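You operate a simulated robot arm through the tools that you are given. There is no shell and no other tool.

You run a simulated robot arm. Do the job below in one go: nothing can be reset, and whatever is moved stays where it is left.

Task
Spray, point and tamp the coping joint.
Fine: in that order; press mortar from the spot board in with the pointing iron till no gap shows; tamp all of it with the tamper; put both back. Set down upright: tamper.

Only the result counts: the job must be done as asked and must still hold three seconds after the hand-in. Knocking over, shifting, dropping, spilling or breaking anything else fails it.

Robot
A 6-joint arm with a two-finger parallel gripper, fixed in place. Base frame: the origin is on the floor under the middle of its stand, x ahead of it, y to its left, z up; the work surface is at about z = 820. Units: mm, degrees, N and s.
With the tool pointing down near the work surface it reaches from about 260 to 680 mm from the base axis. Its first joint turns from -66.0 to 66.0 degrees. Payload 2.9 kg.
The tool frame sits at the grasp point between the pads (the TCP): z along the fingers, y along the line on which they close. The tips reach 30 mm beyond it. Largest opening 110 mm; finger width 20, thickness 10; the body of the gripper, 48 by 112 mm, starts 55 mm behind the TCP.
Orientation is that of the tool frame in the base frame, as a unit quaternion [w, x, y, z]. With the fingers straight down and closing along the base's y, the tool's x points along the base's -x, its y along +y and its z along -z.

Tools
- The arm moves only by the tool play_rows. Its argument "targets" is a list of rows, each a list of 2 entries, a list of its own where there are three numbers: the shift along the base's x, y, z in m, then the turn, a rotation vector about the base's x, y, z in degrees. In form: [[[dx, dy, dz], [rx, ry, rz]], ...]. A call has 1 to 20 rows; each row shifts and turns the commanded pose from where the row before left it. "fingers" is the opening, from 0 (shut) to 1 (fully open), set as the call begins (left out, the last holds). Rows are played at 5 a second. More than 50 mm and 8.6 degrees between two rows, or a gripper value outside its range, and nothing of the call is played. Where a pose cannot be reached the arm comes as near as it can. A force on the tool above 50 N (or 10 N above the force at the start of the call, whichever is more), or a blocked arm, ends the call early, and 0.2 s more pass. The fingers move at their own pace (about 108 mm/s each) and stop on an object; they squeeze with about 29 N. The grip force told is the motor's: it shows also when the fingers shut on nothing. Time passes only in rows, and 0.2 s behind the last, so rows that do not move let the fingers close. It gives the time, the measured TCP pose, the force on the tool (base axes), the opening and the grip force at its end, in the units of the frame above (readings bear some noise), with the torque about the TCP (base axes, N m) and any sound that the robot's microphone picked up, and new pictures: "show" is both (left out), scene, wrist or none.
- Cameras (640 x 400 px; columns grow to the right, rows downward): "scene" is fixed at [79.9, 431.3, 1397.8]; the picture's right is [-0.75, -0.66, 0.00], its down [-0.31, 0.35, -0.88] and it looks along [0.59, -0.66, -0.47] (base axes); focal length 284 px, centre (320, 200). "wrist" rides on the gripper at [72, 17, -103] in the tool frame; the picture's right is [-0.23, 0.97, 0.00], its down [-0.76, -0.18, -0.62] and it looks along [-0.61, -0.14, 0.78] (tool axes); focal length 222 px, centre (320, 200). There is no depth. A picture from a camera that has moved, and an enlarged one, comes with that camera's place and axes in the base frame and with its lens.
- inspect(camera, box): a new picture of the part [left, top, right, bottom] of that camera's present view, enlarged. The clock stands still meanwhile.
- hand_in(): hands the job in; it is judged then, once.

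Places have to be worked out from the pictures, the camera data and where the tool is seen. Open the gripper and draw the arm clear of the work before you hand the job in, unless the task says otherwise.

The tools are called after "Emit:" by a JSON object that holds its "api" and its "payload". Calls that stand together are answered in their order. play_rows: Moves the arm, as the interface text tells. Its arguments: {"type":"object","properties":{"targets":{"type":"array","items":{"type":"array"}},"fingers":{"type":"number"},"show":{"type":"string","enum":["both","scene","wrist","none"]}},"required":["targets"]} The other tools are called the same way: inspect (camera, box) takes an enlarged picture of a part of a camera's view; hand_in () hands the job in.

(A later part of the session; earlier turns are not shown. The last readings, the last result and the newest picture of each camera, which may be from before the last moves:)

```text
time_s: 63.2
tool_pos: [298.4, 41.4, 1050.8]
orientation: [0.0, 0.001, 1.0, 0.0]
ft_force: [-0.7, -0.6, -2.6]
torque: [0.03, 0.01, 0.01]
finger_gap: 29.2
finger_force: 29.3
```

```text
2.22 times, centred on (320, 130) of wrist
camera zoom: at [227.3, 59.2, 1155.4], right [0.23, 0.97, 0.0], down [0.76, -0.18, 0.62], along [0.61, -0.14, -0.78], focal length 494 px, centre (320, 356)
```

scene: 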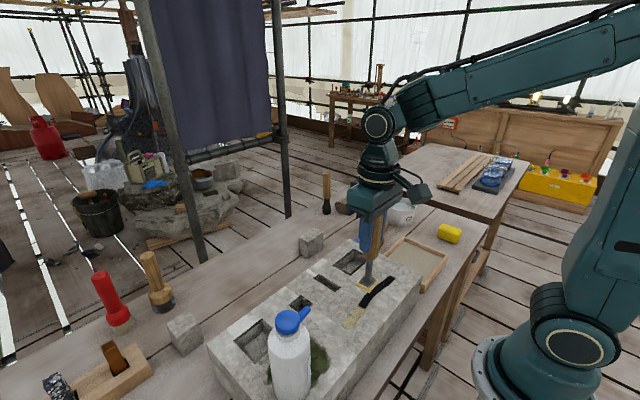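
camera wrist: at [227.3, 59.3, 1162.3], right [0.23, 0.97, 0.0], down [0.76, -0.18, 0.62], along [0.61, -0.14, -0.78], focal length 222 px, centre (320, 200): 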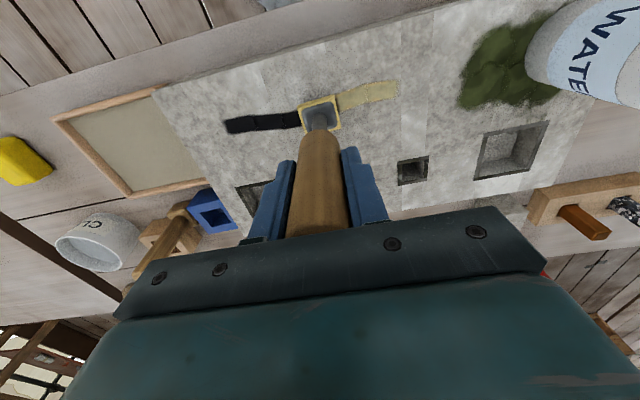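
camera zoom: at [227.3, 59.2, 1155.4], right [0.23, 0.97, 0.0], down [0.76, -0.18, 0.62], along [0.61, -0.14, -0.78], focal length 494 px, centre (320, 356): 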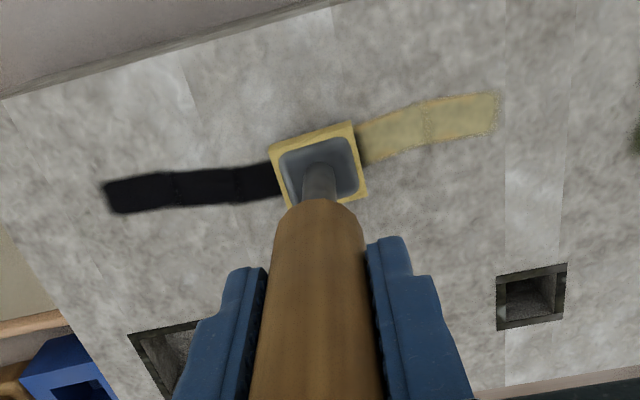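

Emit:
{"api": "play_rows", "payload": {"targets": [[[0, 0, -0.002], [0, 0, 0]], [[0, 0, 0], [0, 0, 0]]], "show": "none"}}

Emit:
{"api": "play_rows", "payload": {"targets": [[[0, 0, -0.001], [0, 0, 0]], [[0, 0, 0], [0, 0, 0]]], "show": "none"}}

Emit:
{"api": "play_rows", "payload": {"targets": [[[0, 0, -0.001], [0, 0, 0]], [[0, 0, 0], [0, 0, 0]]], "show": "none"}}

Emit:
{"api": "inspect", "payload": {"camera": "scene", "box": [310, 240, 410, 330]}}

```text
time_s: 63.8
tool_pos: [299.1, 42.4, 1049.6]
orientation: [0.0, 0.0, 1.0, 0.0]
ft_force: [-0.4, 0.2, -1.7]
torque: [0.02, -0.04, 0.0]
finger_gap: 29.3
finger_force: 29.1
```

```text
time_s: 64.4
tool_pos: [298.2, 41.2, 1048.2]
orientation: [0.0, 0.0, 1.0, 0.0]
ft_force: [0.2, -0.3, -2.1]
torque: [-0.03, 0.03, 0.0]
finger_gap: 29.3
finger_force: 28.6
```

```text
time_s: 65.0
tool_pos: [298.9, 42.0, 1047.4]
orientation: [0.0, 0.001, 1.0, 0.0]
ft_force: [0.3, -0.1, -1.9]
torque: [0.01, -0.04, 0.02]
finger_gap: 29.5
finger_force: 29.1
```

```text
4.44 times, centred on (360, 285) of scene
camera zoom: at [79.9, 431.3, 1397.8], right [-0.75, -0.66, 0.0], down [-0.31, 0.35, -0.88], along [0.59, -0.66, -0.47], focal length 1260 px, centre (142, -178)
```

zoom: 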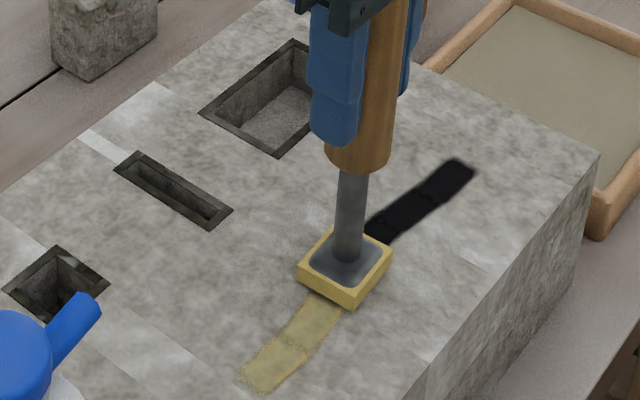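

Emit:
{"api": "play_rows", "payload": {"targets": [[[0, 0, -0.001], [0, 0, 0]], [[0, 0, 0], [0, 0, 0]]], "show": "none"}}

Emit:
{"api": "play_rows", "payload": {"targets": [[[0, 0, -0.001], [0, 0, 0]], [[0, 0, 0], [0, 0, 0]]], "show": "none"}}

Emit:
{"api": "play_rows", "payload": {"targets": [[[0, 0, -0.001], [0, 0, 0]], [[0, 0, 0], [0, 0, 0]]], "show": "none"}}

Emit:
{"api": "inspect", "payload": {"camera": "scene", "box": [310, 240, 410, 330]}}

```text
time_s: 65.6
tool_pos: [299.2, 41.4, 1048.3]
orientation: [0.002, 0.0, 1.0, 0.0]
ft_force: [-4.3, -2.7, 18.8]
torque: [-0.07, 0.52, 0.03]
finger_gap: 29.1
finger_force: 29.1
```

```text
time_s: 66.2
tool_pos: [299.0, 42.4, 1047.6]
orientation: [0.001, 0.0, 1.0, -0.001]
ft_force: [-0.2, -3.8, 21.5]
torque: [-0.11, -0.23, -0.02]
finger_gap: 29.3
finger_force: 29.0
```

```text
time_s: 66.8
tool_pos: [298.7, 43.0, 1044.7]
orientation: [0.001, 0.001, 1.0, 0.0]
ft_force: [1.9, -2.7, 20.5]
torque: [-0.09, -0.14, -0.03]
finger_gap: 29.2
finger_force: 28.6
```

```text
4.44 times, centred on (360, 285) of scene
camera zoom: at [79.7, 431.2, 1397.9], right [-0.75, -0.66, 0.0], down [-0.31, 0.35, -0.88], along [0.59, -0.66, -0.47], focal length 1260 px, centre (142, -178)
```

zoom: 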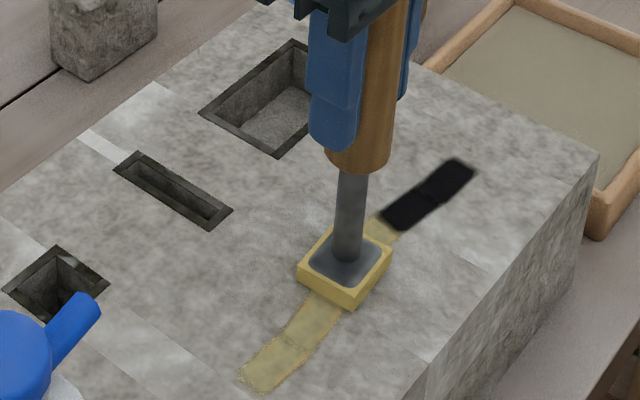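

Contact at TCP z≈1047 with about 20 N, and the cream now extends beyond the foot; two dark sections remain. I lift to look at what is filled and what mortar remains on the iron.

Emit:
{"api": "play_rows", "payload": {"targets": [[[0, 0, 0.005], [0, 0, 0]], [[0, 0, 0.015], [0, 0, 0]], [[0, 0, 0.03], [0, 0, 0]], [[0, 0, 0], [0, 0, 0]]], "show": "both"}}

Emit:
{"api": "inspect", "payload": {"camera": "scene", "box": [310, 240, 410, 330]}}

Emit:
{"api": "inspect", "payload": {"camera": "wrist", "box": [200, 40, 440, 220]}}

```text
time_s: 67.8
tool_pos: [298.0, 42.6, 1094.6]
orientation: [0.001, 0.0, 1.0, -0.001]
ft_force: [-0.1, 0.2, -2.6]
torque: [0.02, 0.03, 0.01]
finger_gap: 29.0
finger_force: 29.2
camera wrist: at [227.0, 59.4, 1198.5], right [0.23, 0.97, 0.0], down [0.76, -0.18, 0.62], along [0.61, -0.14, -0.78], focal length 222 px, centre (320, 200)
```

scene: 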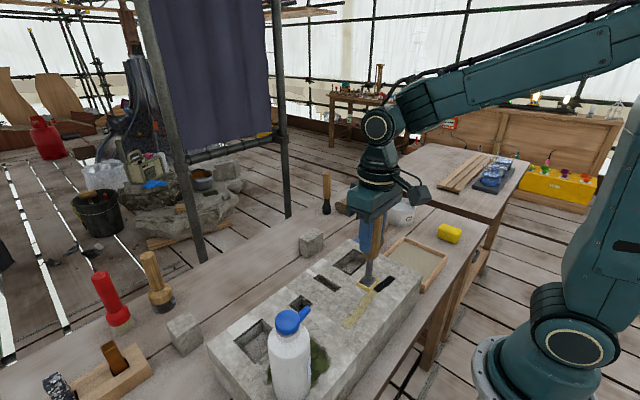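
wrist: 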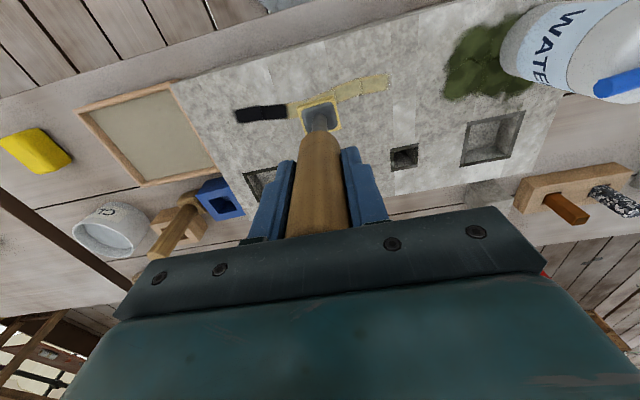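

```text
4.44 times, centred on (360, 285) of scene
camera zoom: at [79.9, 431.3, 1397.8], right [-0.75, -0.66, 0.0], down [-0.31, 0.35, -0.88], along [0.59, -0.66, -0.47], focal length 1260 px, centre (142, -178)
```

zoom: 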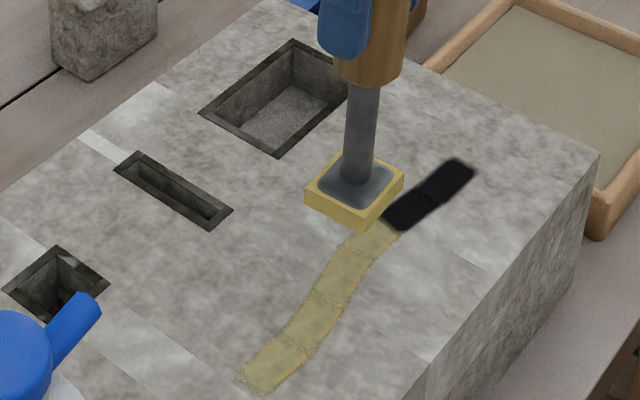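

```text
2.22 times, centred on (320, 130) of wrist
camera zoom: at [227.0, 59.4, 1198.5], right [0.23, 0.97, 0.0], down [0.76, -0.18, 0.62], along [0.61, -0.14, -0.78], focal length 494 px, centre (320, 356)
```

zoom: 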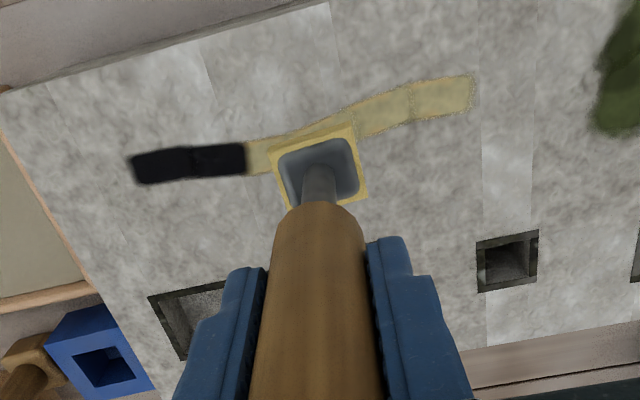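

Two sections are filled and the iron still carries mortar. I move to the boundary of the two remaining dark sections (x≈294.5, y≈−30) and press again.

Emit:
{"api": "play_rows", "payload": {"targets": [[[-0.002, -0.037, 0], [0, 0, 0]], [[-0.0017, -0.0356, 0], [0, 0, 0]], [[0, 0, -0.02], [0, 0, 0]], [[0, 0, -0.015], [0, 0, 0]], [[0, 0, -0.008], [0, 0, 0]], [[0, 0, 0], [0, 0, 0]]], "show": "none"}}

Emit:
{"api": "inspect", "payload": {"camera": "wrist", "box": [200, 40, 440, 220]}}

```text
time_s: 69.2
tool_pos: [294.1, -29.6, 1050.3]
orientation: [0.0, 0.0, 1.0, 0.0]
ft_force: [-0.1, 0.2, -2.0]
torque: [0.0, 0.02, -0.02]
finger_gap: 29.0
finger_force: 28.9
```

```text
2.22 times, centred on (320, 130) of wrist
camera zoom: at [223.5, -13.0, 1155.0], right [0.23, 0.97, 0.0], down [0.76, -0.18, 0.62], along [0.61, -0.14, -0.78], focal length 494 px, centre (320, 356)
```

zoom: 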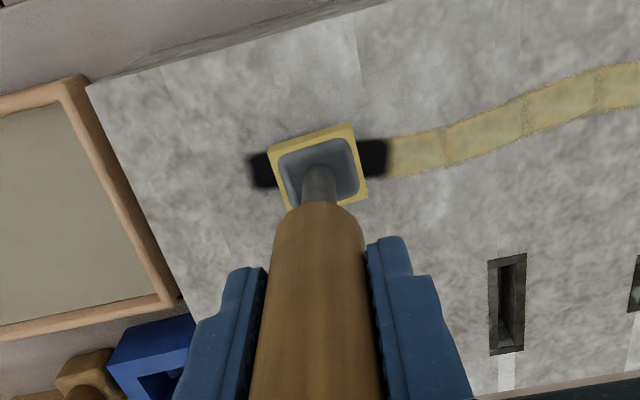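

The foot is centred over the two dark sections. I press down in 1–2 mm steps.

Emit:
{"api": "play_rows", "payload": {"targets": [[[0, 0, -0.003], [0, 0, 0]], [[0, 0, -0.001], [0, 0, 0]], [[0, 0, 0], [0, 0, 0]]], "show": "none"}}

Emit:
{"api": "play_rows", "payload": {"targets": [[[0, 0, -0.001], [0, 0, 0]], [[0, 0, 0], [0, 0, 0]]], "show": "none"}}

Emit:
{"api": "inspect", "payload": {"camera": "wrist", "box": [200, 40, 440, 220]}}

```text
time_s: 70.0
tool_pos: [294.8, -28.9, 1048.0]
orientation: [-0.001, -0.001, 1.0, 0.0]
ft_force: [-0.6, -0.6, -2.0]
torque: [0.01, 0.03, -0.01]
finger_gap: 29.3
finger_force: 29.0
```

```text
time_s: 70.6
tool_pos: [294.0, -30.7, 1046.6]
orientation: [0.0, 0.0, 1.0, 0.0]
ft_force: [-0.8, 0.2, -1.7]
torque: [0.02, -0.01, -0.01]
finger_gap: 29.4
finger_force: 28.9
```

```text
2.22 times, centred on (320, 130) of wrist
camera zoom: at [223.2, -13.1, 1150.2], right [0.23, 0.97, 0.0], down [0.76, -0.18, 0.62], along [0.61, -0.14, -0.78], focal length 494 px, centre (320, 356)
```

zoom: 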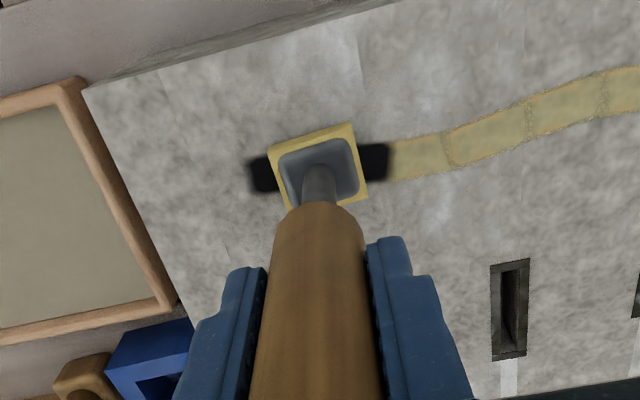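

Emit:
{"api": "play_rows", "payload": {"targets": [[[0, 0, -0.001], [0, 0, 0]], [[0, 0, 0], [0, 0, 0]]], "show": "none"}}

Emit:
{"api": "play_rows", "payload": {"targets": [[[0, 0, -0.001], [0, 0, 0]], [[0, 0, 0], [0, 0, 0]]], "show": "none"}}

Emit:
{"api": "play_rows", "payload": {"targets": [[[0, 0, -0.001], [0, 0, 0]], [[0, 0, 0], [0, 0, 0]]], "show": "none"}}

Emit:
{"api": "inspect", "payload": {"camera": "wrist", "box": [200, 40, 440, 220]}}

```text
time_s: 71.2
tool_pos: [293.7, -30.4, 1045.1]
orientation: [0.0, 0.001, 1.0, 0.0]
ft_force: [0.3, -0.1, -2.8]
torque: [0.0, -0.05, -0.02]
finger_gap: 29.4
finger_force: 28.9
```

```text
time_s: 71.8
tool_pos: [293.8, -30.7, 1045.4]
orientation: [0.0, 0.0, 1.0, 0.0]
ft_force: [-1.7, 0.1, 3.3]
torque: [-0.01, 0.12, 0.01]
finger_gap: 29.2
finger_force: 29.3
```

```text
time_s: 72.4
tool_pos: [294.4, -30.3, 1044.9]
orientation: [0.002, 0.0, 1.0, -0.001]
ft_force: [-3.5, 1.5, 20.1]
torque: [0.12, 0.13, -0.01]
finger_gap: 29.1
finger_force: 29.3
```

```text
2.22 times, centred on (320, 130) of wrist
camera zoom: at [223.4, -13.5, 1147.8], right [0.23, 0.97, 0.0], down [0.76, -0.18, 0.63], along [0.61, -0.14, -0.78], focal length 494 px, centre (320, 356)
```

zoom: 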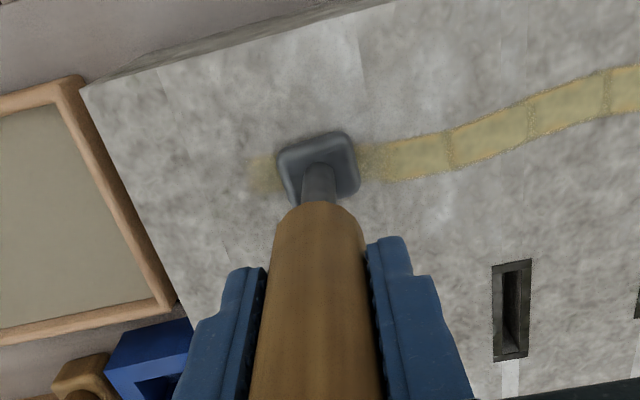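

Both remaining sections are now filled and the iron's foot is bare. I lift and check the entire joint for any gap.

Emit:
{"api": "play_rows", "payload": {"targets": [[[0, 0, 0.005], [0, 0, 0]], [[0, 0, 0.015], [0, 0, 0]], [[0, 0, 0.03], [0, 0, 0]], [[0.01, -0.03, 0.01], [0, 0, 0]], [[0.01, -0.04, 0], [0, 0, 0]], [[0.01, -0.04, 0], [0, 0, 0]], [[0, 0, 0], [0, 0, 0]]], "show": "both"}}

Emit:
{"api": "inspect", "payload": {"camera": "scene", "box": [320, 250, 420, 340]}}

Emit:
{"api": "inspect", "payload": {"camera": "wrist", "box": [300, 0, 560, 160]}}

```text
time_s: 74.0
tool_pos: [324.8, -141.0, 1104.7]
orientation: [0.0, 0.0, 1.0, 0.0]
ft_force: [-1.2, -0.3, -1.8]
torque: [0.02, 0.02, -0.03]
finger_gap: 29.2
finger_force: 29.0
camera wrist: at [254.3, -123.6, 1207.4], right [0.23, 0.97, 0.0], down [0.76, -0.18, 0.62], along [0.61, -0.14, -0.78], focal length 222 px, centre (320, 200)
```

scene: 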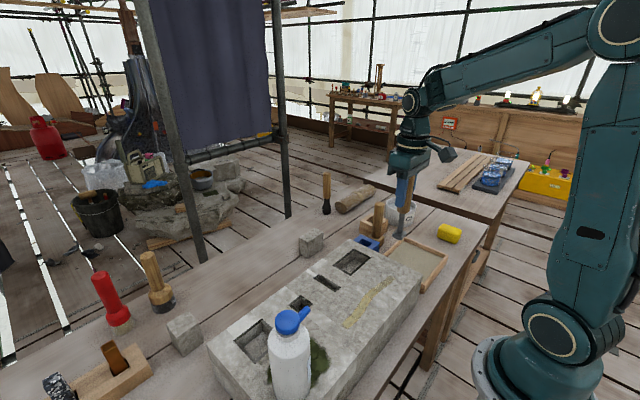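
wrist: 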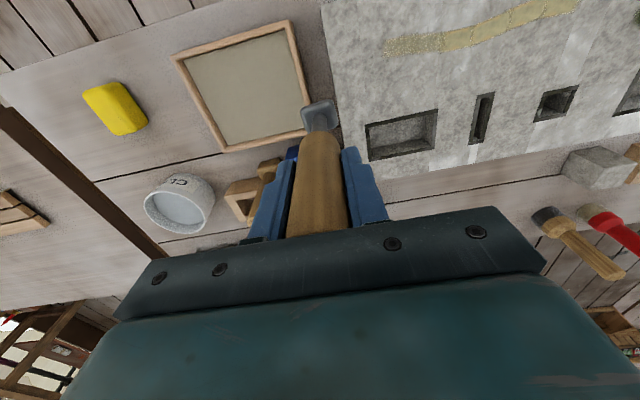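

```text
4.44 times, centred on (370, 295) of scene
camera zoom: at [79.9, 431.3, 1397.8], right [-0.75, -0.66, 0.0], down [-0.31, 0.35, -0.88], along [0.59, -0.66, -0.47], focal length 1260 px, centre (98, -222)
```

zoom: 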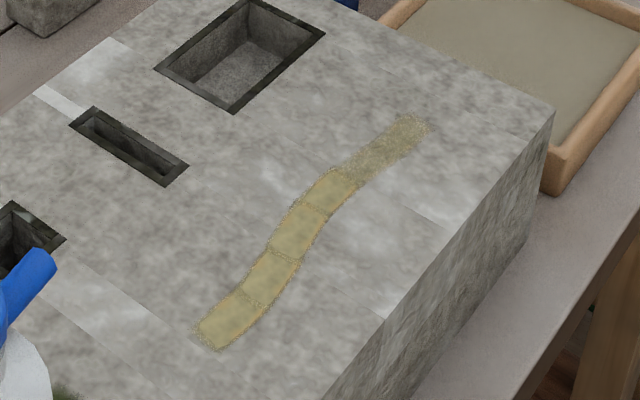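

```text
2.46 times, centred on (430, 80) of wrist
camera zoom: at [254.3, -123.6, 1207.4], right [0.23, 0.97, 0.0], down [0.76, -0.18, 0.62], along [0.61, -0.14, -0.78], focal length 547 px, centre (49, 495)
```

zoom: 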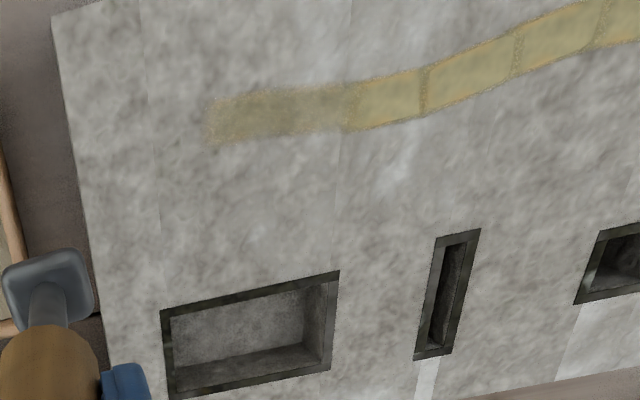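

The last two sections (far end) look thin and greyish compared with the others – the charge ran out. I reload the iron at the tray.

Emit:
{"api": "play_rows", "payload": {"targets": [[[-0.002, -0.045, 0], [0, 0, 0]], [[-0.002, -0.045, 0], [0, 0, 0]], [[0, -0.01, -0.03], [0, 0, 0]], [[0, 0, -0.045], [0, 0, 0]], [[0, 0, -0.045], [0, 0, 0]], [[0, 0, -0.01], [0, 0, 0]], [[0, 0, -0.005], [0, 0, 0]], [[0, 0, 0], [0, 0, 0]]], "show": "none"}}

Emit:
{"api": "inspect", "payload": {"camera": "scene", "box": [370, 200, 460, 290]}}

```text
time_s: 75.8
tool_pos: [321.9, -240.4, 968.4]
orientation: [0.0, 0.001, 1.0, -0.001]
ft_force: [-0.1, 0.0, -2.2]
torque: [-0.04, -0.04, 0.01]
finger_gap: 29.7
finger_force: 29.5
```

```text
4.44 times, centred on (415, 245) of scene
camera zoom: at [79.9, 431.3, 1397.8], right [-0.75, -0.66, 0.0], down [-0.31, 0.35, -0.88], along [0.59, -0.66, -0.47], focal length 1260 px, centre (-102, 0)
```

zoom: 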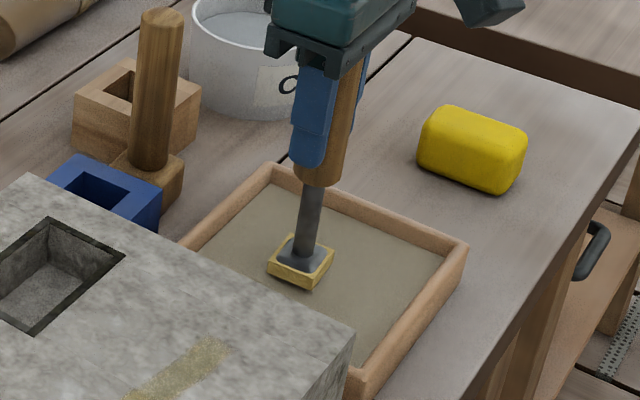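

Loaded again. I carry the mortar to the boundary of the two thin sections (x≈294.3, y≈−30).

Emit:
{"api": "play_rows", "payload": {"targets": [[[0, 0, 0.01], [0, 0, 0]], [[0, 0, 0.03], [0, 0, 0]], [[0, 0, 0.045], [0, 0, 0]], [[0, 0, 0.045], [0, 0, 0]], [[-0.005, 0.042, 0], [0, 0, 0]], [[-0.005, 0.042, 0], [0, 0, 0]], [[-0.006, 0.042, 0], [0, 0, 0]], [[-0.006, 0.042, 0], [0, 0, 0]], [[-0.005, 0.042, 0], [0, 0, 0]], [[0, 0, -0.03], [0, 0, 0]], [[0, 0, -0.01], [0, 0, 0]], [[0, 0, -0.007], [0, 0, 0]], [[0, 0, 0], [0, 0, 0]]], "show": "none"}}

Emit:
{"api": "inspect", "payload": {"camera": "wrist", "box": [200, 40, 440, 220]}}

```text
time_s: 78.6
tool_pos: [293.8, -30.6, 1051.9]
orientation: [-0.001, 0.0, 1.0, 0.0]
ft_force: [0.9, -0.1, -1.9]
torque: [0.02, 0.0, -0.02]
finger_gap: 29.5
finger_force: 29.7
```

```text
2.22 times, centred on (320, 130) of wrist
camera zoom: at [222.2, -13.4, 1155.3], right [0.23, 0.97, 0.0], down [0.76, -0.18, 0.62], along [0.61, -0.14, -0.78], focal length 494 px, centre (320, 356)
```

zoom: 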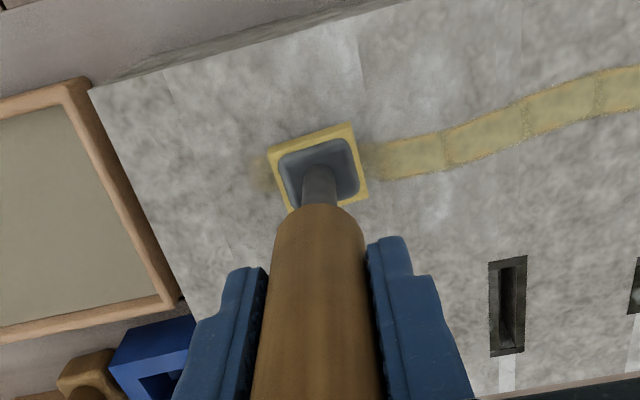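

Emit:
{"api": "play_rows", "payload": {"targets": [[[0, 0, -0.003], [0, 0, 0]], [[0, 0, -0.002], [0, 0, 0]], [[0, 0, 0], [0, 0, 0]]], "show": "none"}}

Emit:
{"api": "play_rows", "payload": {"targets": [[[0, 0, -0.001], [0, 0, 0]], [[0, 0, 0], [0, 0, 0]]], "show": "none"}}

Emit:
{"api": "play_rows", "payload": {"targets": [[[0, 0, -0.001], [0, 0, 0]], [[0, 0, 0], [0, 0, 0]]], "show": "none"}}

Emit:
{"api": "inspect", "payload": {"camera": "wrist", "box": [200, 40, 440, 220]}}

```text
time_s: 79.4
tool_pos: [293.5, -30.6, 1045.9]
orientation: [0.0, 0.0, 1.0, 0.0]
ft_force: [0.4, 0.7, -1.6]
torque: [-0.01, -0.01, -0.01]
finger_gap: 29.6
finger_force: 29.5
```

```text
time_s: 80.0
tool_pos: [293.3, -29.5, 1045.7]
orientation: [0.0, 0.0, 1.0, 0.001]
ft_force: [-0.8, -0.1, -2.1]
torque: [-0.04, 0.04, 0.01]
finger_gap: 29.6
finger_force: 28.4
```

```text
time_s: 80.6
tool_pos: [293.8, -30.0, 1044.4]
orientation: [0.0, 0.0, 1.0, 0.0]
ft_force: [-0.4, -0.4, -2.3]
torque: [0.02, 0.01, -0.02]
finger_gap: 29.6
finger_force: 29.2
```

```text
2.22 times, centred on (320, 130) of wrist
camera zoom: at [222.4, -13.4, 1148.3], right [0.23, 0.97, 0.0], down [0.76, -0.18, 0.62], along [0.61, -0.14, -0.78], focal length 494 px, centre (320, 356)
```

zoom: 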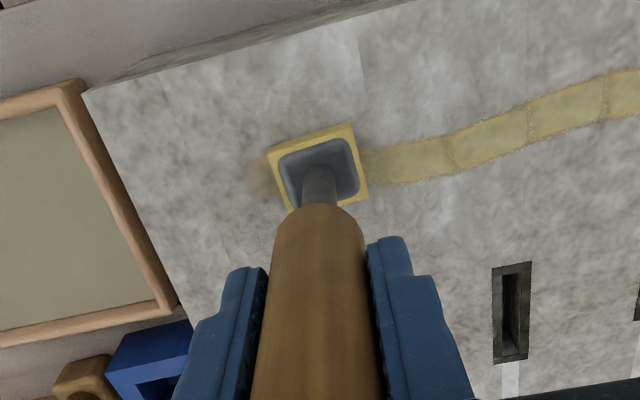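

Emit:
{"api": "play_rows", "payload": {"targets": [[[0, 0, -0.001], [0, 0, 0]], [[0, 0, 0], [0, 0, 0]]], "show": "none"}}

Emit:
{"api": "play_rows", "payload": {"targets": [[[0, 0, -0.001], [0, 0, 0]], [[0, 0, 0], [0, 0, 0]]], "show": "none"}}

Emit:
{"api": "inspect", "payload": {"camera": "wrist", "box": [200, 40, 440, 220]}}

```text
time_s: 81.2
tool_pos: [294.6, -29.5, 1044.1]
orientation: [0.001, 0.0, 1.0, 0.0]
ft_force: [-4.3, 0.0, 18.6]
torque: [0.0, 0.34, -0.11]
finger_gap: 29.6
finger_force: 28.5
```

```text
time_s: 81.8
tool_pos: [295.0, -29.2, 1043.7]
orientation: [0.002, 0.0, 1.0, 0.0]
ft_force: [-1.3, -0.6, 20.2]
torque: [-0.02, -0.2, -0.1]
finger_gap: 29.6
finger_force: 28.9
```

```text
2.22 times, centred on (320, 130) of wrist
camera zoom: at [222.7, -13.4, 1146.7], right [0.23, 0.97, 0.0], down [0.76, -0.18, 0.63], along [0.61, -0.14, -0.78], focal length 494 px, centre (320, 356)
```

zoom: 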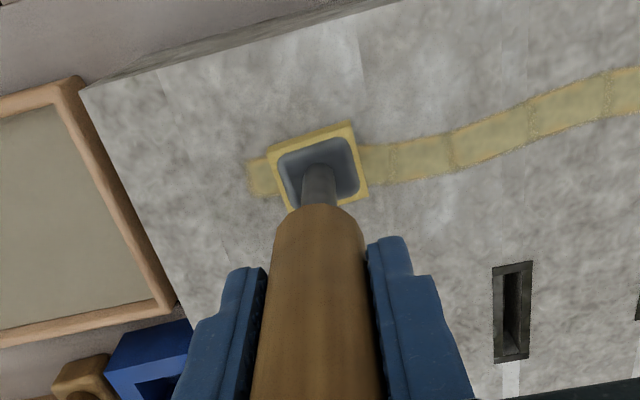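

Both sections now appear full cream. I lift off and check the whole joint from both cameras.

Emit:
{"api": "play_rows", "payload": {"targets": [[[0, 0, 0.005], [0, 0, 0]], [[0, 0, 0.015], [0, 0, 0]], [[0, 0, 0.035], [0, 0, 0]], [[0.01, -0.03, 0.01], [0, 0, 0]], [[0.01, -0.04, 0], [0, 0, 0]], [[0.01, -0.04, 0], [0, 0, 0]], [[0, 0, 0], [0, 0, 0]]], "show": "none"}}

Emit:
{"api": "inspect", "payload": {"camera": "scene", "box": [320, 250, 420, 340]}}

Emit:
{"api": "inspect", "payload": {"camera": "wrist", "box": [300, 0, 600, 160]}}

```text
time_s: 83.4
tool_pos: [323.4, -140.7, 1107.3]
orientation: [-0.001, 0.0, 1.0, 0.0]
ft_force: [0.1, -0.5, -2.4]
torque: [0.0, -0.01, -0.04]
finger_gap: 29.3
finger_force: 28.6
```

```text
4.44 times, centred on (370, 295) of scene
camera zoom: at [79.9, 431.3, 1397.8], right [-0.75, -0.66, 0.0], down [-0.31, 0.35, -0.88], along [0.59, -0.66, -0.47], focal length 1260 px, centre (98, -222)
```

zoom: 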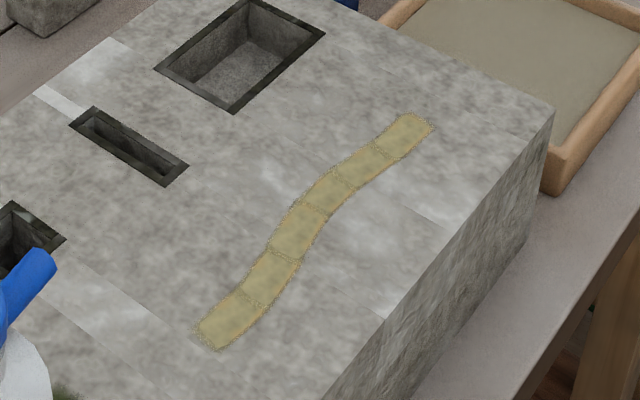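

```text
2.13 times, centred on (450, 80) of wrist
camera zoom: at [253.0, -123.5, 1211.2], right [0.23, 0.97, 0.0], down [0.76, -0.18, 0.62], along [0.61, -0.14, -0.78], focal length 474 px, centre (43, 456)
```

zoom: 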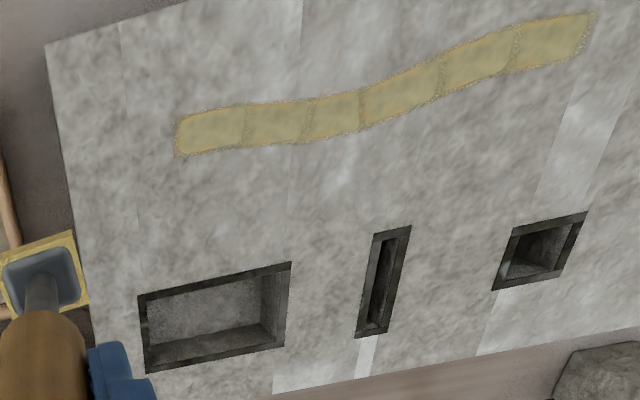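

The joint is uniformly filled along all six sections with no gap showing. Now I bring the iron back above the blue holder and check its alignment before lowering.

Emit:
{"api": "play_rows", "payload": {"targets": [[[0.043, -0.015, 0], [0, 0, 0]], [[0.043, -0.015, 0], [0, 0, 0]], [[0.0425, -0.0145, 0], [0, 0, 0]], [[0, 0, 0], [0, 0, 0]], [[0, 0, -0.04], [0, 0, 0]], [[0, 0, -0.03], [0, 0, 0]], [[0, 0, 0], [0, 0, 0]]], "show": "none"}}

Emit:
{"api": "inspect", "payload": {"camera": "wrist", "box": [220, 60, 420, 200]}}

Emit:
{"api": "inspect", "payload": {"camera": "scene", "box": [340, 190, 420, 260]}}

```text
time_s: 85.0
tool_pos: [451.2, -184.9, 1036.6]
orientation: [0.0, 0.0, 1.0, 0.0]
ft_force: [0.2, 0.1, -2.8]
torque: [0.03, 0.01, -0.01]
finger_gap: 29.4
finger_force: 29.0
```

```text
2.86 times, centred on (320, 130) of wrist
camera zoom: at [380.6, -168.3, 1140.7], right [0.23, 0.97, 0.0], down [0.76, -0.18, 0.62], along [0.61, -0.14, -0.78], focal length 635 px, centre (320, 400)
```

zoom: 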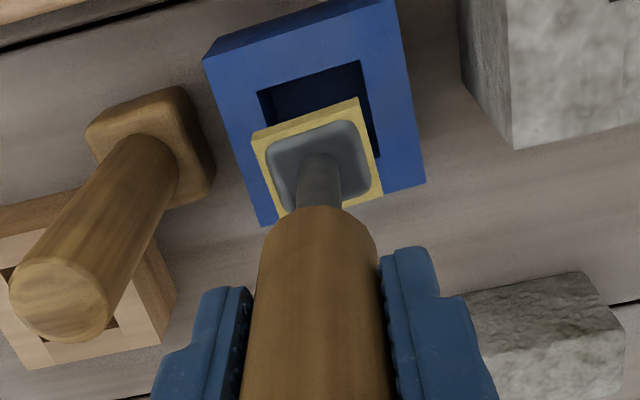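

```text
5.71 times, centred on (380, 225) of scene
camera zoom: at [79.9, 431.3, 1397.8], right [-0.75, -0.66, 0.0], down [-0.31, 0.35, -0.88], along [0.59, -0.66, -0.47], focal length 1620 px, centre (-23, 57)
```

zoom: 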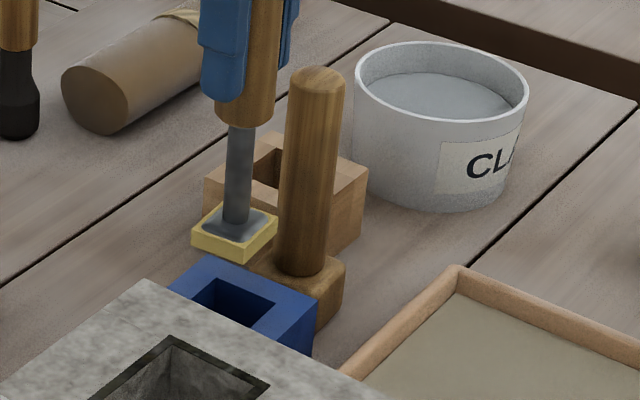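

Foot and hole line up within a couple of mm (my commanded position is within 1 mm of where it was lifted). I lower it into the holder slowly, watching the force.

Emit:
{"api": "play_rows", "payload": {"targets": [[[-0.0003, -0.0007, -0.02], [0, 0, 0]], [[0, 0, -0.015], [0, 0, 0]], [[0, 0, -0.01], [0, 0, 0]], [[0, 0, -0.01], [0, 0, 0]], [[0, 0, 0], [0, 0, 0]]], "show": "none"}}

Emit:
{"api": "inspect", "payload": {"camera": "wrist", "box": [220, 60, 420, 200]}}

```text
time_s: 86.2
tool_pos: [451.4, -185.4, 982.3]
orientation: [0.001, 0.0, 1.0, 0.0]
ft_force: [0.1, -0.6, -1.9]
torque: [-0.02, -0.02, 0.02]
finger_gap: 29.5
finger_force: 28.5
```

```text
2.86 times, centred on (320, 130) of wrist
camera zoom: at [380.8, -168.8, 1086.3], right [0.23, 0.97, 0.0], down [0.76, -0.18, 0.62], along [0.61, -0.14, -0.78], focal length 635 px, centre (320, 400)
```

zoom: 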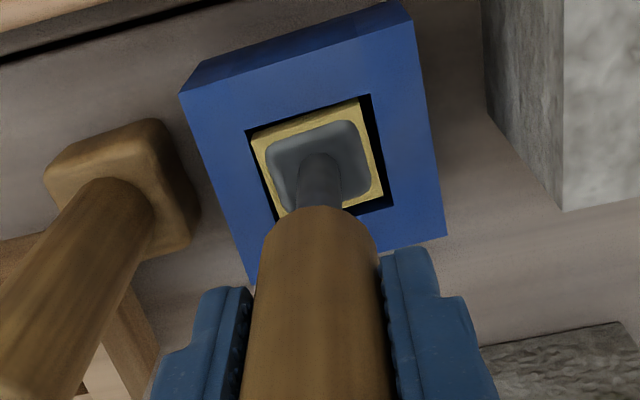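

The foot is entering the hole cleanly. I continue down to the holder floor.

Emit:
{"api": "play_rows", "payload": {"targets": [[[0, 0, -0.01], [0, 0, 0]], [[0, 0, -0.008], [0, 0, 0]], [[0, 0, -0.004], [0, 0, 0]], [[0, 0, 0], [0, 0, 0]]], "show": "none"}}

Emit:
{"api": "play_rows", "payload": {"targets": [[[0, 0, -0.002], [0, 0, 0]], [[0, 0, 0], [0, 0, 0]]], "show": "none"}}

Emit:
{"api": "play_rows", "payload": {"targets": [[[0, 0, -0.001], [0, 0, 0]], [[0, 0, 0], [0, 0, 0]]], "show": "none"}}

Emit:
{"api": "play_rows", "payload": {"targets": [[[0, 0, -0.001], [0, 0, 0]], [[0, 0, 0], [0, 0, 0]]], "show": "none"}}

```text
time_s: 87.2
tool_pos: [452.2, -186.2, 960.1]
orientation: [0.0, 0.0, 1.0, 0.001]
ft_force: [-0.1, -0.1, -1.8]
torque: [0.0, 0.03, -0.01]
finger_gap: 29.4
finger_force: 28.8
```

```text
time_s: 87.8
tool_pos: [452.0, -185.9, 958.9]
orientation: [0.0, 0.0, 1.0, 0.0]
ft_force: [-0.1, 0.0, -2.1]
torque: [-0.03, 0.04, 0.0]
finger_gap: 29.5
finger_force: 29.3
```

```text
time_s: 88.4
tool_pos: [451.8, -185.1, 958.5]
orientation: [0.0, -0.001, 1.0, 0.001]
ft_force: [-0.7, -0.2, -1.1]
torque: [0.0, 0.03, 0.02]
finger_gap: 29.7
finger_force: 28.7
```

```text
time_s: 89.0
tool_pos: [451.5, -185.9, 956.8]
orientation: [0.0, 0.0, 1.0, 0.0]
ft_force: [0.1, 0.3, -1.8]
torque: [0.0, -0.01, -0.03]
finger_gap: 29.7
finger_force: 29.0
```

Emit:
{"api": "play_rows", "payload": {"targets": [[[0, 0, -0.001], [0, 0, 0]], [[0, 0, 0], [0, 0, 0]]], "show": "none"}}

Emit:
{"api": "play_rows", "payload": {"targets": [[[0, 0, -0.001], [0, 0, 0]], [[0, 0, 0], [0, 0, 0]]], "show": "none"}}

Emit:
{"api": "play_rows", "payload": {"targets": [[[0, 0, -0.001], [0, 0, 0]], [[0, 0, 0], [0, 0, 0]]], "show": "none"}}

```text
time_s: 89.6
tool_pos: [451.2, -185.5, 955.2]
orientation: [0.001, 0.0, 1.0, 0.001]
ft_force: [0.3, 0.7, -2.3]
torque: [-0.01, -0.02, 0.01]
finger_gap: 29.7
finger_force: 29.1
```

```text
time_s: 90.2
tool_pos: [452.7, -185.3, 954.1]
orientation: [-0.001, 0.0, 1.0, 0.0]
ft_force: [0.6, -0.3, -1.9]
torque: [0.02, 0.0, 0.0]
finger_gap: 29.4
finger_force: 28.8
```

```text
time_s: 90.8
tool_pos: [452.0, -185.9, 952.8]
orientation: [0.0, 0.0, 1.0, 0.0]
ft_force: [-0.3, 0.2, -2.4]
torque: [0.01, -0.01, 0.02]
finger_gap: 29.9
finger_force: 29.4
```

Emit:
{"api": "play_rows", "payload": {"targets": [[[0, 0, -0.001], [0, 0, 0]], [[0, 0, 0], [0, 0, 0]]], "show": "none"}}

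Emit:
{"api": "play_rows", "payload": {"targets": [[[0, 0, -0.001], [0, 0, 0]], [[0, 0, 0], [0, 0, 0]]], "show": "none"}}

Emit:
{"api": "play_rows", "payload": {"targets": [[[0, 0, -0.001], [0, 0, 0]], [[0, 0, 0], [0, 0, 0]]], "show": "none"}}

Emit:
{"api": "inspect", "payload": {"camera": "scene", "box": [340, 190, 420, 260]}}

```text
time_s: 91.4
tool_pos: [452.2, -183.7, 952.1]
orientation: [0.001, 0.0, 1.0, 0.0]
ft_force: [-0.8, 0.0, 4.8]
torque: [0.03, 0.05, 0.0]
finger_gap: 29.4
finger_force: 28.9
```

```text
time_s: 92.0
tool_pos: [452.5, -186.0, 953.1]
orientation: [0.001, 0.0, 1.0, 0.0]
ft_force: [-4.5, 1.1, 18.7]
torque: [0.2, 0.28, 0.0]
finger_gap: 29.6
finger_force: 28.8
```

```text
time_s: 92.6
tool_pos: [452.1, -185.7, 951.6]
orientation: [0.003, -0.001, 1.0, -0.001]
ft_force: [-0.2, -0.4, 21.4]
torque: [-0.07, -0.2, -0.13]
finger_gap: 29.5
finger_force: 28.8
```

```text
5.71 times, centred on (380, 225) of scene
camera zoom: at [79.5, 431.4, 1397.8], right [-0.75, -0.66, 0.0], down [-0.31, 0.35, -0.88], along [0.59, -0.66, -0.47], focal length 1620 px, centre (-23, 57)
```

zoom: 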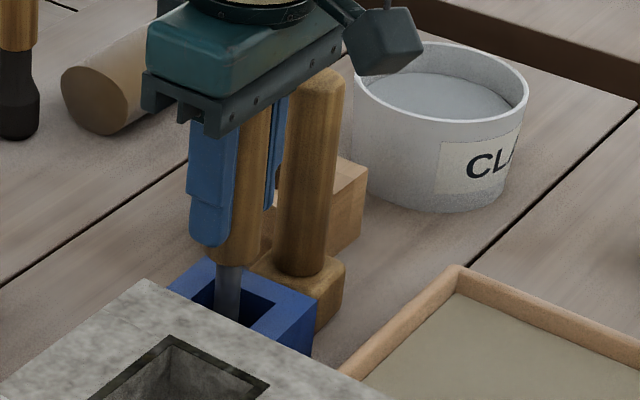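

The iron is seated on the holder floor. I ease the pressure, then open to the same 66 mm as before.

Emit:
{"api": "play_rows", "payload": {"targets": [[[0, 0, 0.002], [0, 0, 0]], [[0, 0, 0], [0, 0, 0]]], "show": "none"}}

Emit:
{"api": "play_rows", "payload": {"targets": [[[0, 0, 0], [0, 0, 0]], [[0, 0, 0], [0, 0, 0]], [[0, 0, 0], [0, 0, 0]]], "fingers": 0.6, "show": "wrist"}}

```text
time_s: 93.2
tool_pos: [451.8, -186.0, 952.9]
orientation: [-0.002, 0.0, 1.0, -0.001]
ft_force: [2.3, -0.4, 3.2]
torque: [-0.18, -0.26, -0.01]
finger_gap: 29.6
finger_force: 29.1
```

```text
time_s: 94.0
tool_pos: [450.4, -185.6, 952.9]
orientation: [-0.001, 0.0, 1.0, 0.0]
ft_force: [0.3, 0.3, -0.6]
torque: [0.03, 0.02, 0.03]
finger_gap: 65.8
finger_force: 0.0
camera wrist: at [380.8, -168.4, 1056.5], right [0.23, 0.97, 0.0], down [0.76, -0.18, 0.62], along [0.61, -0.14, -0.78], focal length 222 px, centre (320, 200)
```

wrist: 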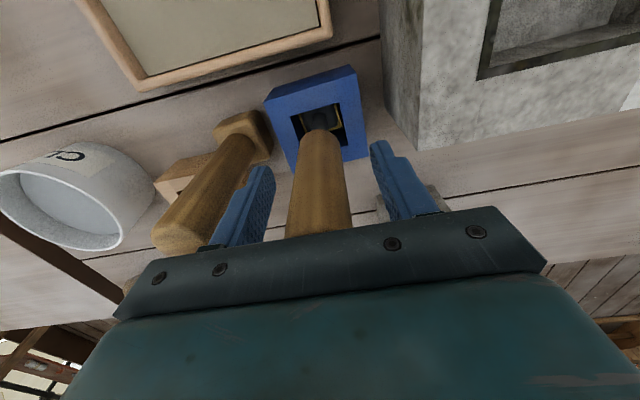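

The iron stands back in its holder. I rise and move over the tamper, checking the alignment from above.

Emit:
{"api": "play_rows", "payload": {"targets": [[[0, 0, 0.03], [0, 0, 0]], [[0, 0, 0.04], [0, 0, 0]], [[0, 0, 0.04], [0, 0, 0]], [[0, 0, 0.03], [0, 0, 0]], [[0.001, -0.039, 0], [0, 0, 0]], [[0.0005, -0.0395, 0], [0, 0, 0]], [[0, 0, 0], [0, 0, 0]]], "show": "both"}}

Emit:
{"api": "inspect", "payload": {"camera": "wrist", "box": [220, 60, 420, 200]}}

Emit:
{"api": "inspect", "payload": {"camera": "scene", "box": [330, 180, 420, 260]}}

```text
time_s: 95.6
tool_pos: [452.4, -262.5, 1093.5]
orientation: [0.0, -0.001, 1.0, 0.0]
ft_force: [-0.4, -0.5, 0.7]
torque: [0.01, -0.03, 0.01]
finger_gap: 65.7
finger_force: 0.0
camera wrist: at [381.7, -247.3, 1197.1], right [0.23, 0.97, 0.0], down [0.76, -0.18, 0.62], along [0.61, -0.14, -0.78], focal length 222 px, centre (320, 200)
```

scene: 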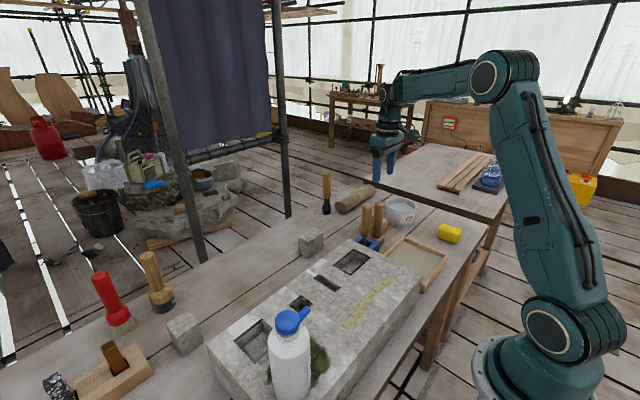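
wrist: 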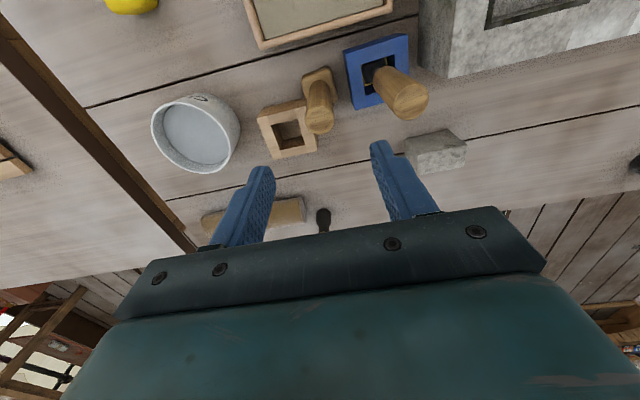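

```text
2.86 times, centred on (320, 130) of wrist
camera zoom: at [381.7, -247.3, 1197.1], right [0.23, 0.97, 0.0], down [0.76, -0.18, 0.62], along [0.61, -0.14, -0.78], focal length 635 px, centre (320, 400)
```

zoom: 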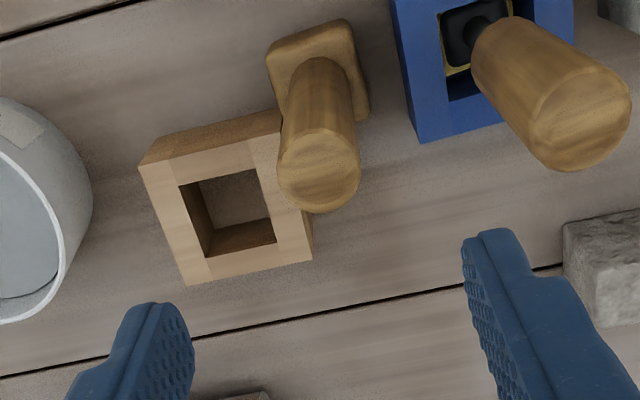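

```text
5.00 times, centred on (375, 220) of scene
camera zoom: at [79.9, 431.3, 1397.8], right [-0.75, -0.66, 0.0], down [-0.31, 0.35, -0.88], along [0.59, -0.66, -0.47], focal length 1418 px, centre (45, 100)
```

zoom: 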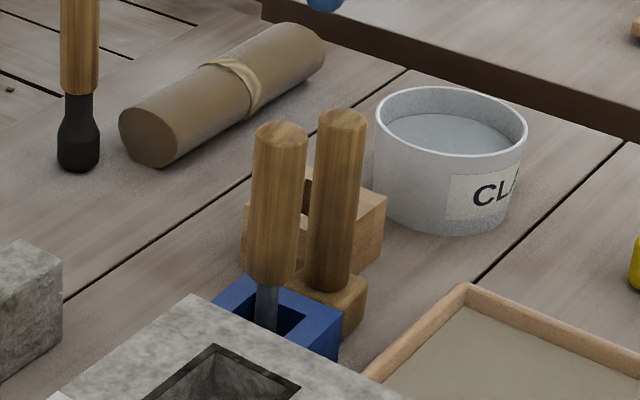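

The tamper's handle is at about (454,−264.4) and the iron stands well in its holder. I align and lower to grip the tamper's handle at TCP z≈952 (palm stays above the iron's handle top).

Emit:
{"api": "play_rows", "payload": {"targets": [[[0.001, -0.0012, -0.03], [0, 0, 0]], [[0, 0, -0.04], [0, 0, 0]], [[0, 0, -0.035], [0, 0, 0]], [[0, 0, -0.02], [0, 0, 0]], [[0, 0, -0.016], [0, 0, 0]], [[0, 0, 0], [0, 0, 0]]], "show": "wrist"}}

Emit:
{"api": "inspect", "payload": {"camera": "scene", "box": [330, 170, 420, 260]}}

```text
time_s: 97.0
tool_pos: [454.1, -265.3, 952.2]
orientation: [0.0, -0.001, 1.0, 0.0]
ft_force: [-0.3, 0.6, 0.3]
torque: [-0.06, -0.01, 0.01]
finger_gap: 66.3
finger_force: 0.1
camera wrist: at [383.2, -247.9, 1055.9], right [0.23, 0.97, 0.0], down [0.76, -0.18, 0.62], along [0.61, -0.14, -0.78], focal length 222 px, centre (320, 200)
```

wrist: 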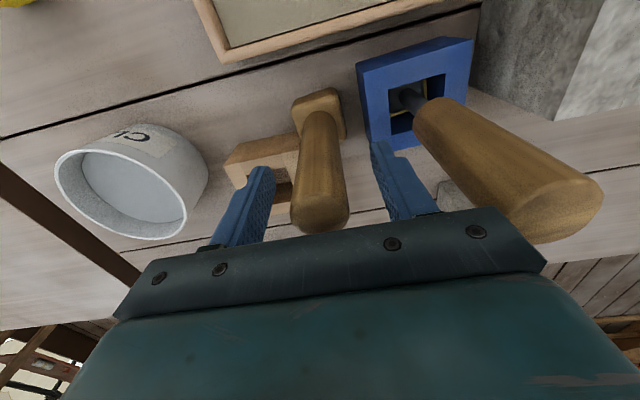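

```text
4.44 times, centred on (375, 215) of scene
camera zoom: at [79.9, 431.3, 1397.8], right [-0.75, -0.66, 0.0], down [-0.31, 0.35, -0.88], along [0.59, -0.66, -0.47], focal length 1260 px, centre (76, 133)
```

zoom: 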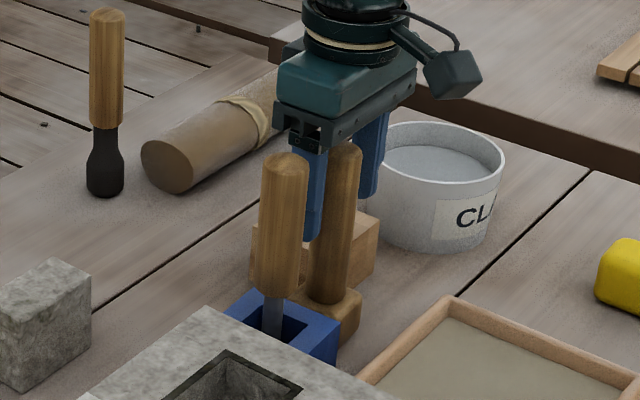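

Emit:
{"api": "play_rows", "payload": {"targets": [[[0, 0, 0], [0, 0, 0]], [[0, 0, 0], [0, 0, 0]], [[0, 0, 0], [0, 0, 0]], [[0, 0, 0], [0, 0, 0]]], "fingers": 0.1, "show": "none"}}

Emit:
{"api": "play_rows", "payload": {"targets": [[[0, 0, 0.01], [0, 0, 0]], [[0, 0, 0.02], [0, 0, 0]], [[0, 0, 0.04], [0, 0, 0]], [[0, 0, 0.04], [0, 0, 0]], [[0, 0, 0.045], [0, 0, 0]], [[0, 0, 0], [0, 0, 0]]], "show": "both"}}

```text
time_s: 98.0
tool_pos: [454.1, -264.8, 952.8]
orientation: [0.0, 0.0, 1.0, 0.001]
ft_force: [0.7, -0.1, 0.7]
torque: [0.01, -0.03, -0.02]
finger_gap: 29.3
finger_force: 29.1
```

```text
time_s: 99.4
tool_pos: [453.5, -265.0, 1108.3]
orientation: [0.0, 0.001, 1.0, 0.0]
ft_force: [0.9, 0.9, -2.6]
torque: [-0.02, 0.04, 0.02]
finger_gap: 29.6
finger_force: 29.1
camera wrist: at [383.2, -249.8, 1211.7], right [0.23, 0.97, 0.0], down [0.76, -0.18, 0.62], along [0.61, -0.14, -0.78], focal length 222 px, centre (320, 200)
```

scene: 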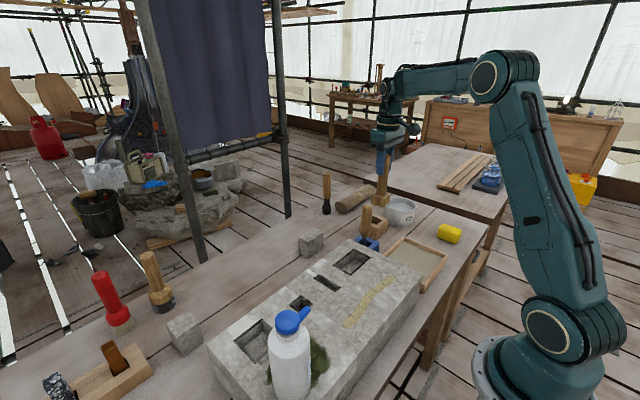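
wrist: 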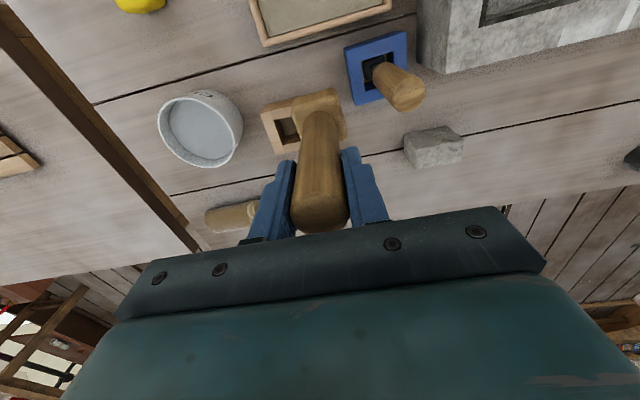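

The tamper is held. To keep clear of the iron I first move toward −x, then along to the near end of the joint (x≈294, y≈106).

Emit:
{"api": "play_rows", "payload": {"targets": [[[-0.04, 0, 0], [0, 0, 0]], [[-0.04, 0, 0], [0, 0, 0]], [[-0.04, 0, 0], [0, 0, 0]], [[-0.005, 0.046, 0], [0, 0, 0]], [[-0.005, 0.046, 0], [0, 0, 0]], [[-0.005, 0.047, 0], [0, 0, 0]], [[-0.005, 0.047, 0], [0, 0, 0]], [[-0.005, 0.047, 0], [0, 0, 0]], [[-0.005, 0.046, 0], [0, 0, 0]], [[-0.005, 0.046, 0], [0, 0, 0]], [[-0.005, 0.046, 0], [0, 0, 0]], [[0, 0, -0.025], [0, 0, 0]], [[0, 0, -0.02], [0, 0, 0]], [[0, 0, 0], [0, 0, 0]]], "show": "both"}}

Emit:
{"api": "inspect", "payload": {"camera": "wrist", "box": [180, 20, 440, 200]}}

```text
time_s: 102.4
tool_pos: [294.8, 106.2, 1062.3]
orientation: [0.001, 0.0, 1.0, 0.0]
ft_force: [0.5, -0.7, -3.2]
torque: [0.0, 0.0, 0.01]
finger_gap: 29.7
finger_force: 29.4
camera wrist: at [223.6, 122.6, 1165.9], right [0.23, 0.97, 0.0], down [0.76, -0.18, 0.62], along [0.61, -0.14, -0.78], focal length 222 px, centre (320, 200)
```

scene: 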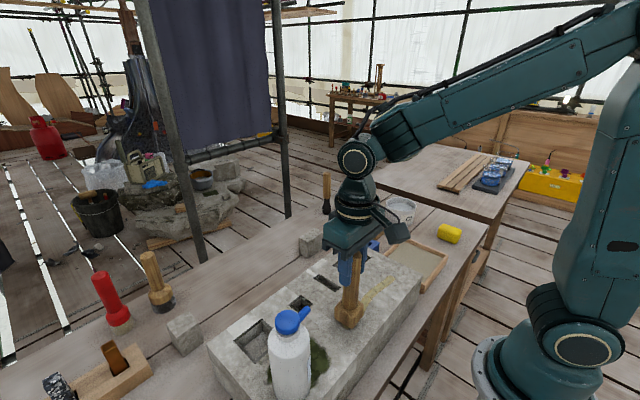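
wrist: 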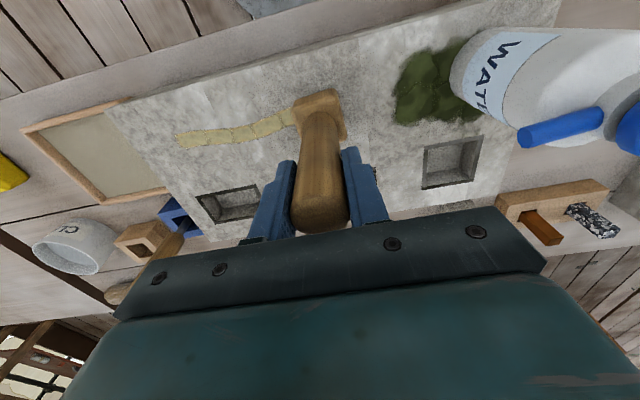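

```text
2.22 times, centred on (310, 110) of wrist
camera zoom: at [223.6, 122.6, 1165.9], right [0.23, 0.97, 0.0], down [0.76, -0.18, 0.62], along [0.61, -0.14, -0.78], focal length 494 px, centre (342, 400)
```

zoom: 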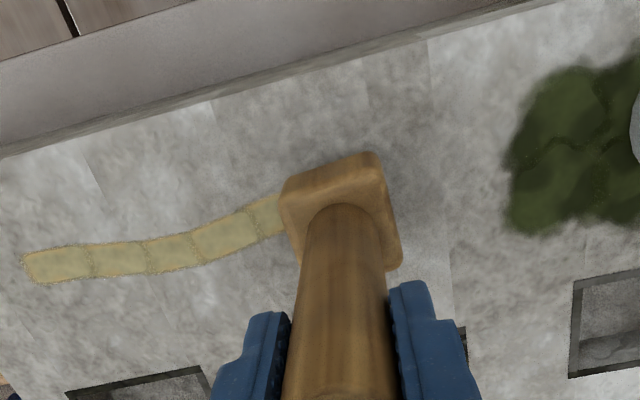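

The foot is over the near end. I lower until contact, in small steps.

Emit:
{"api": "play_rows", "payload": {"targets": [[[0, 0, -0.008], [0, 0, 0]], [[0, 0, -0.003], [0, 0, 0]], [[0, 0, 0], [0, 0, 0]]], "show": "none"}}

Emit:
{"api": "play_rows", "payload": {"targets": [[[0, 0, -0.002], [0, 0, 0]], [[0, 0, 0], [0, 0, 0]]], "show": "none"}}

Emit:
{"api": "play_rows", "payload": {"targets": [[[0, 0, -0.002], [0, 0, 0]], [[0, 0, 0], [0, 0, 0]]], "show": "none"}}

Emit:
{"api": "play_rows", "payload": {"targets": [[[0, 0, -0.001], [0, 0, 0]], [[0, 0, 0], [0, 0, 0]]], "show": "none"}}

```text
time_s: 103.2
tool_pos: [293.4, 106.0, 1053.7]
orientation: [0.002, 0.0, 1.0, 0.0]
ft_force: [-6.7, -1.4, 24.0]
torque: [-0.07, 0.33, -0.11]
finger_gap: 29.8
finger_force: 28.5
```

```text
time_s: 103.8
tool_pos: [295.5, 105.9, 1049.3]
orientation: [0.002, -0.001, 1.0, 0.0]
ft_force: [-0.6, -2.4, 26.5]
torque: [-0.18, -0.12, -0.13]
finger_gap: 29.4
finger_force: 29.7
```

```text
time_s: 104.4
tool_pos: [294.5, 105.5, 1048.2]
orientation: [0.001, 0.001, 1.0, 0.0]
ft_force: [1.5, -3.0, 26.4]
torque: [-0.17, -0.09, -0.15]
finger_gap: 29.5
finger_force: 28.0
```

```text
time_s: 105.0
tool_pos: [294.8, 105.0, 1045.5]
orientation: [0.0, 0.0, 1.0, 0.0]
ft_force: [3.8, -5.0, 24.8]
torque: [-0.21, -0.11, -0.09]
finger_gap: 29.7
finger_force: 29.0
```

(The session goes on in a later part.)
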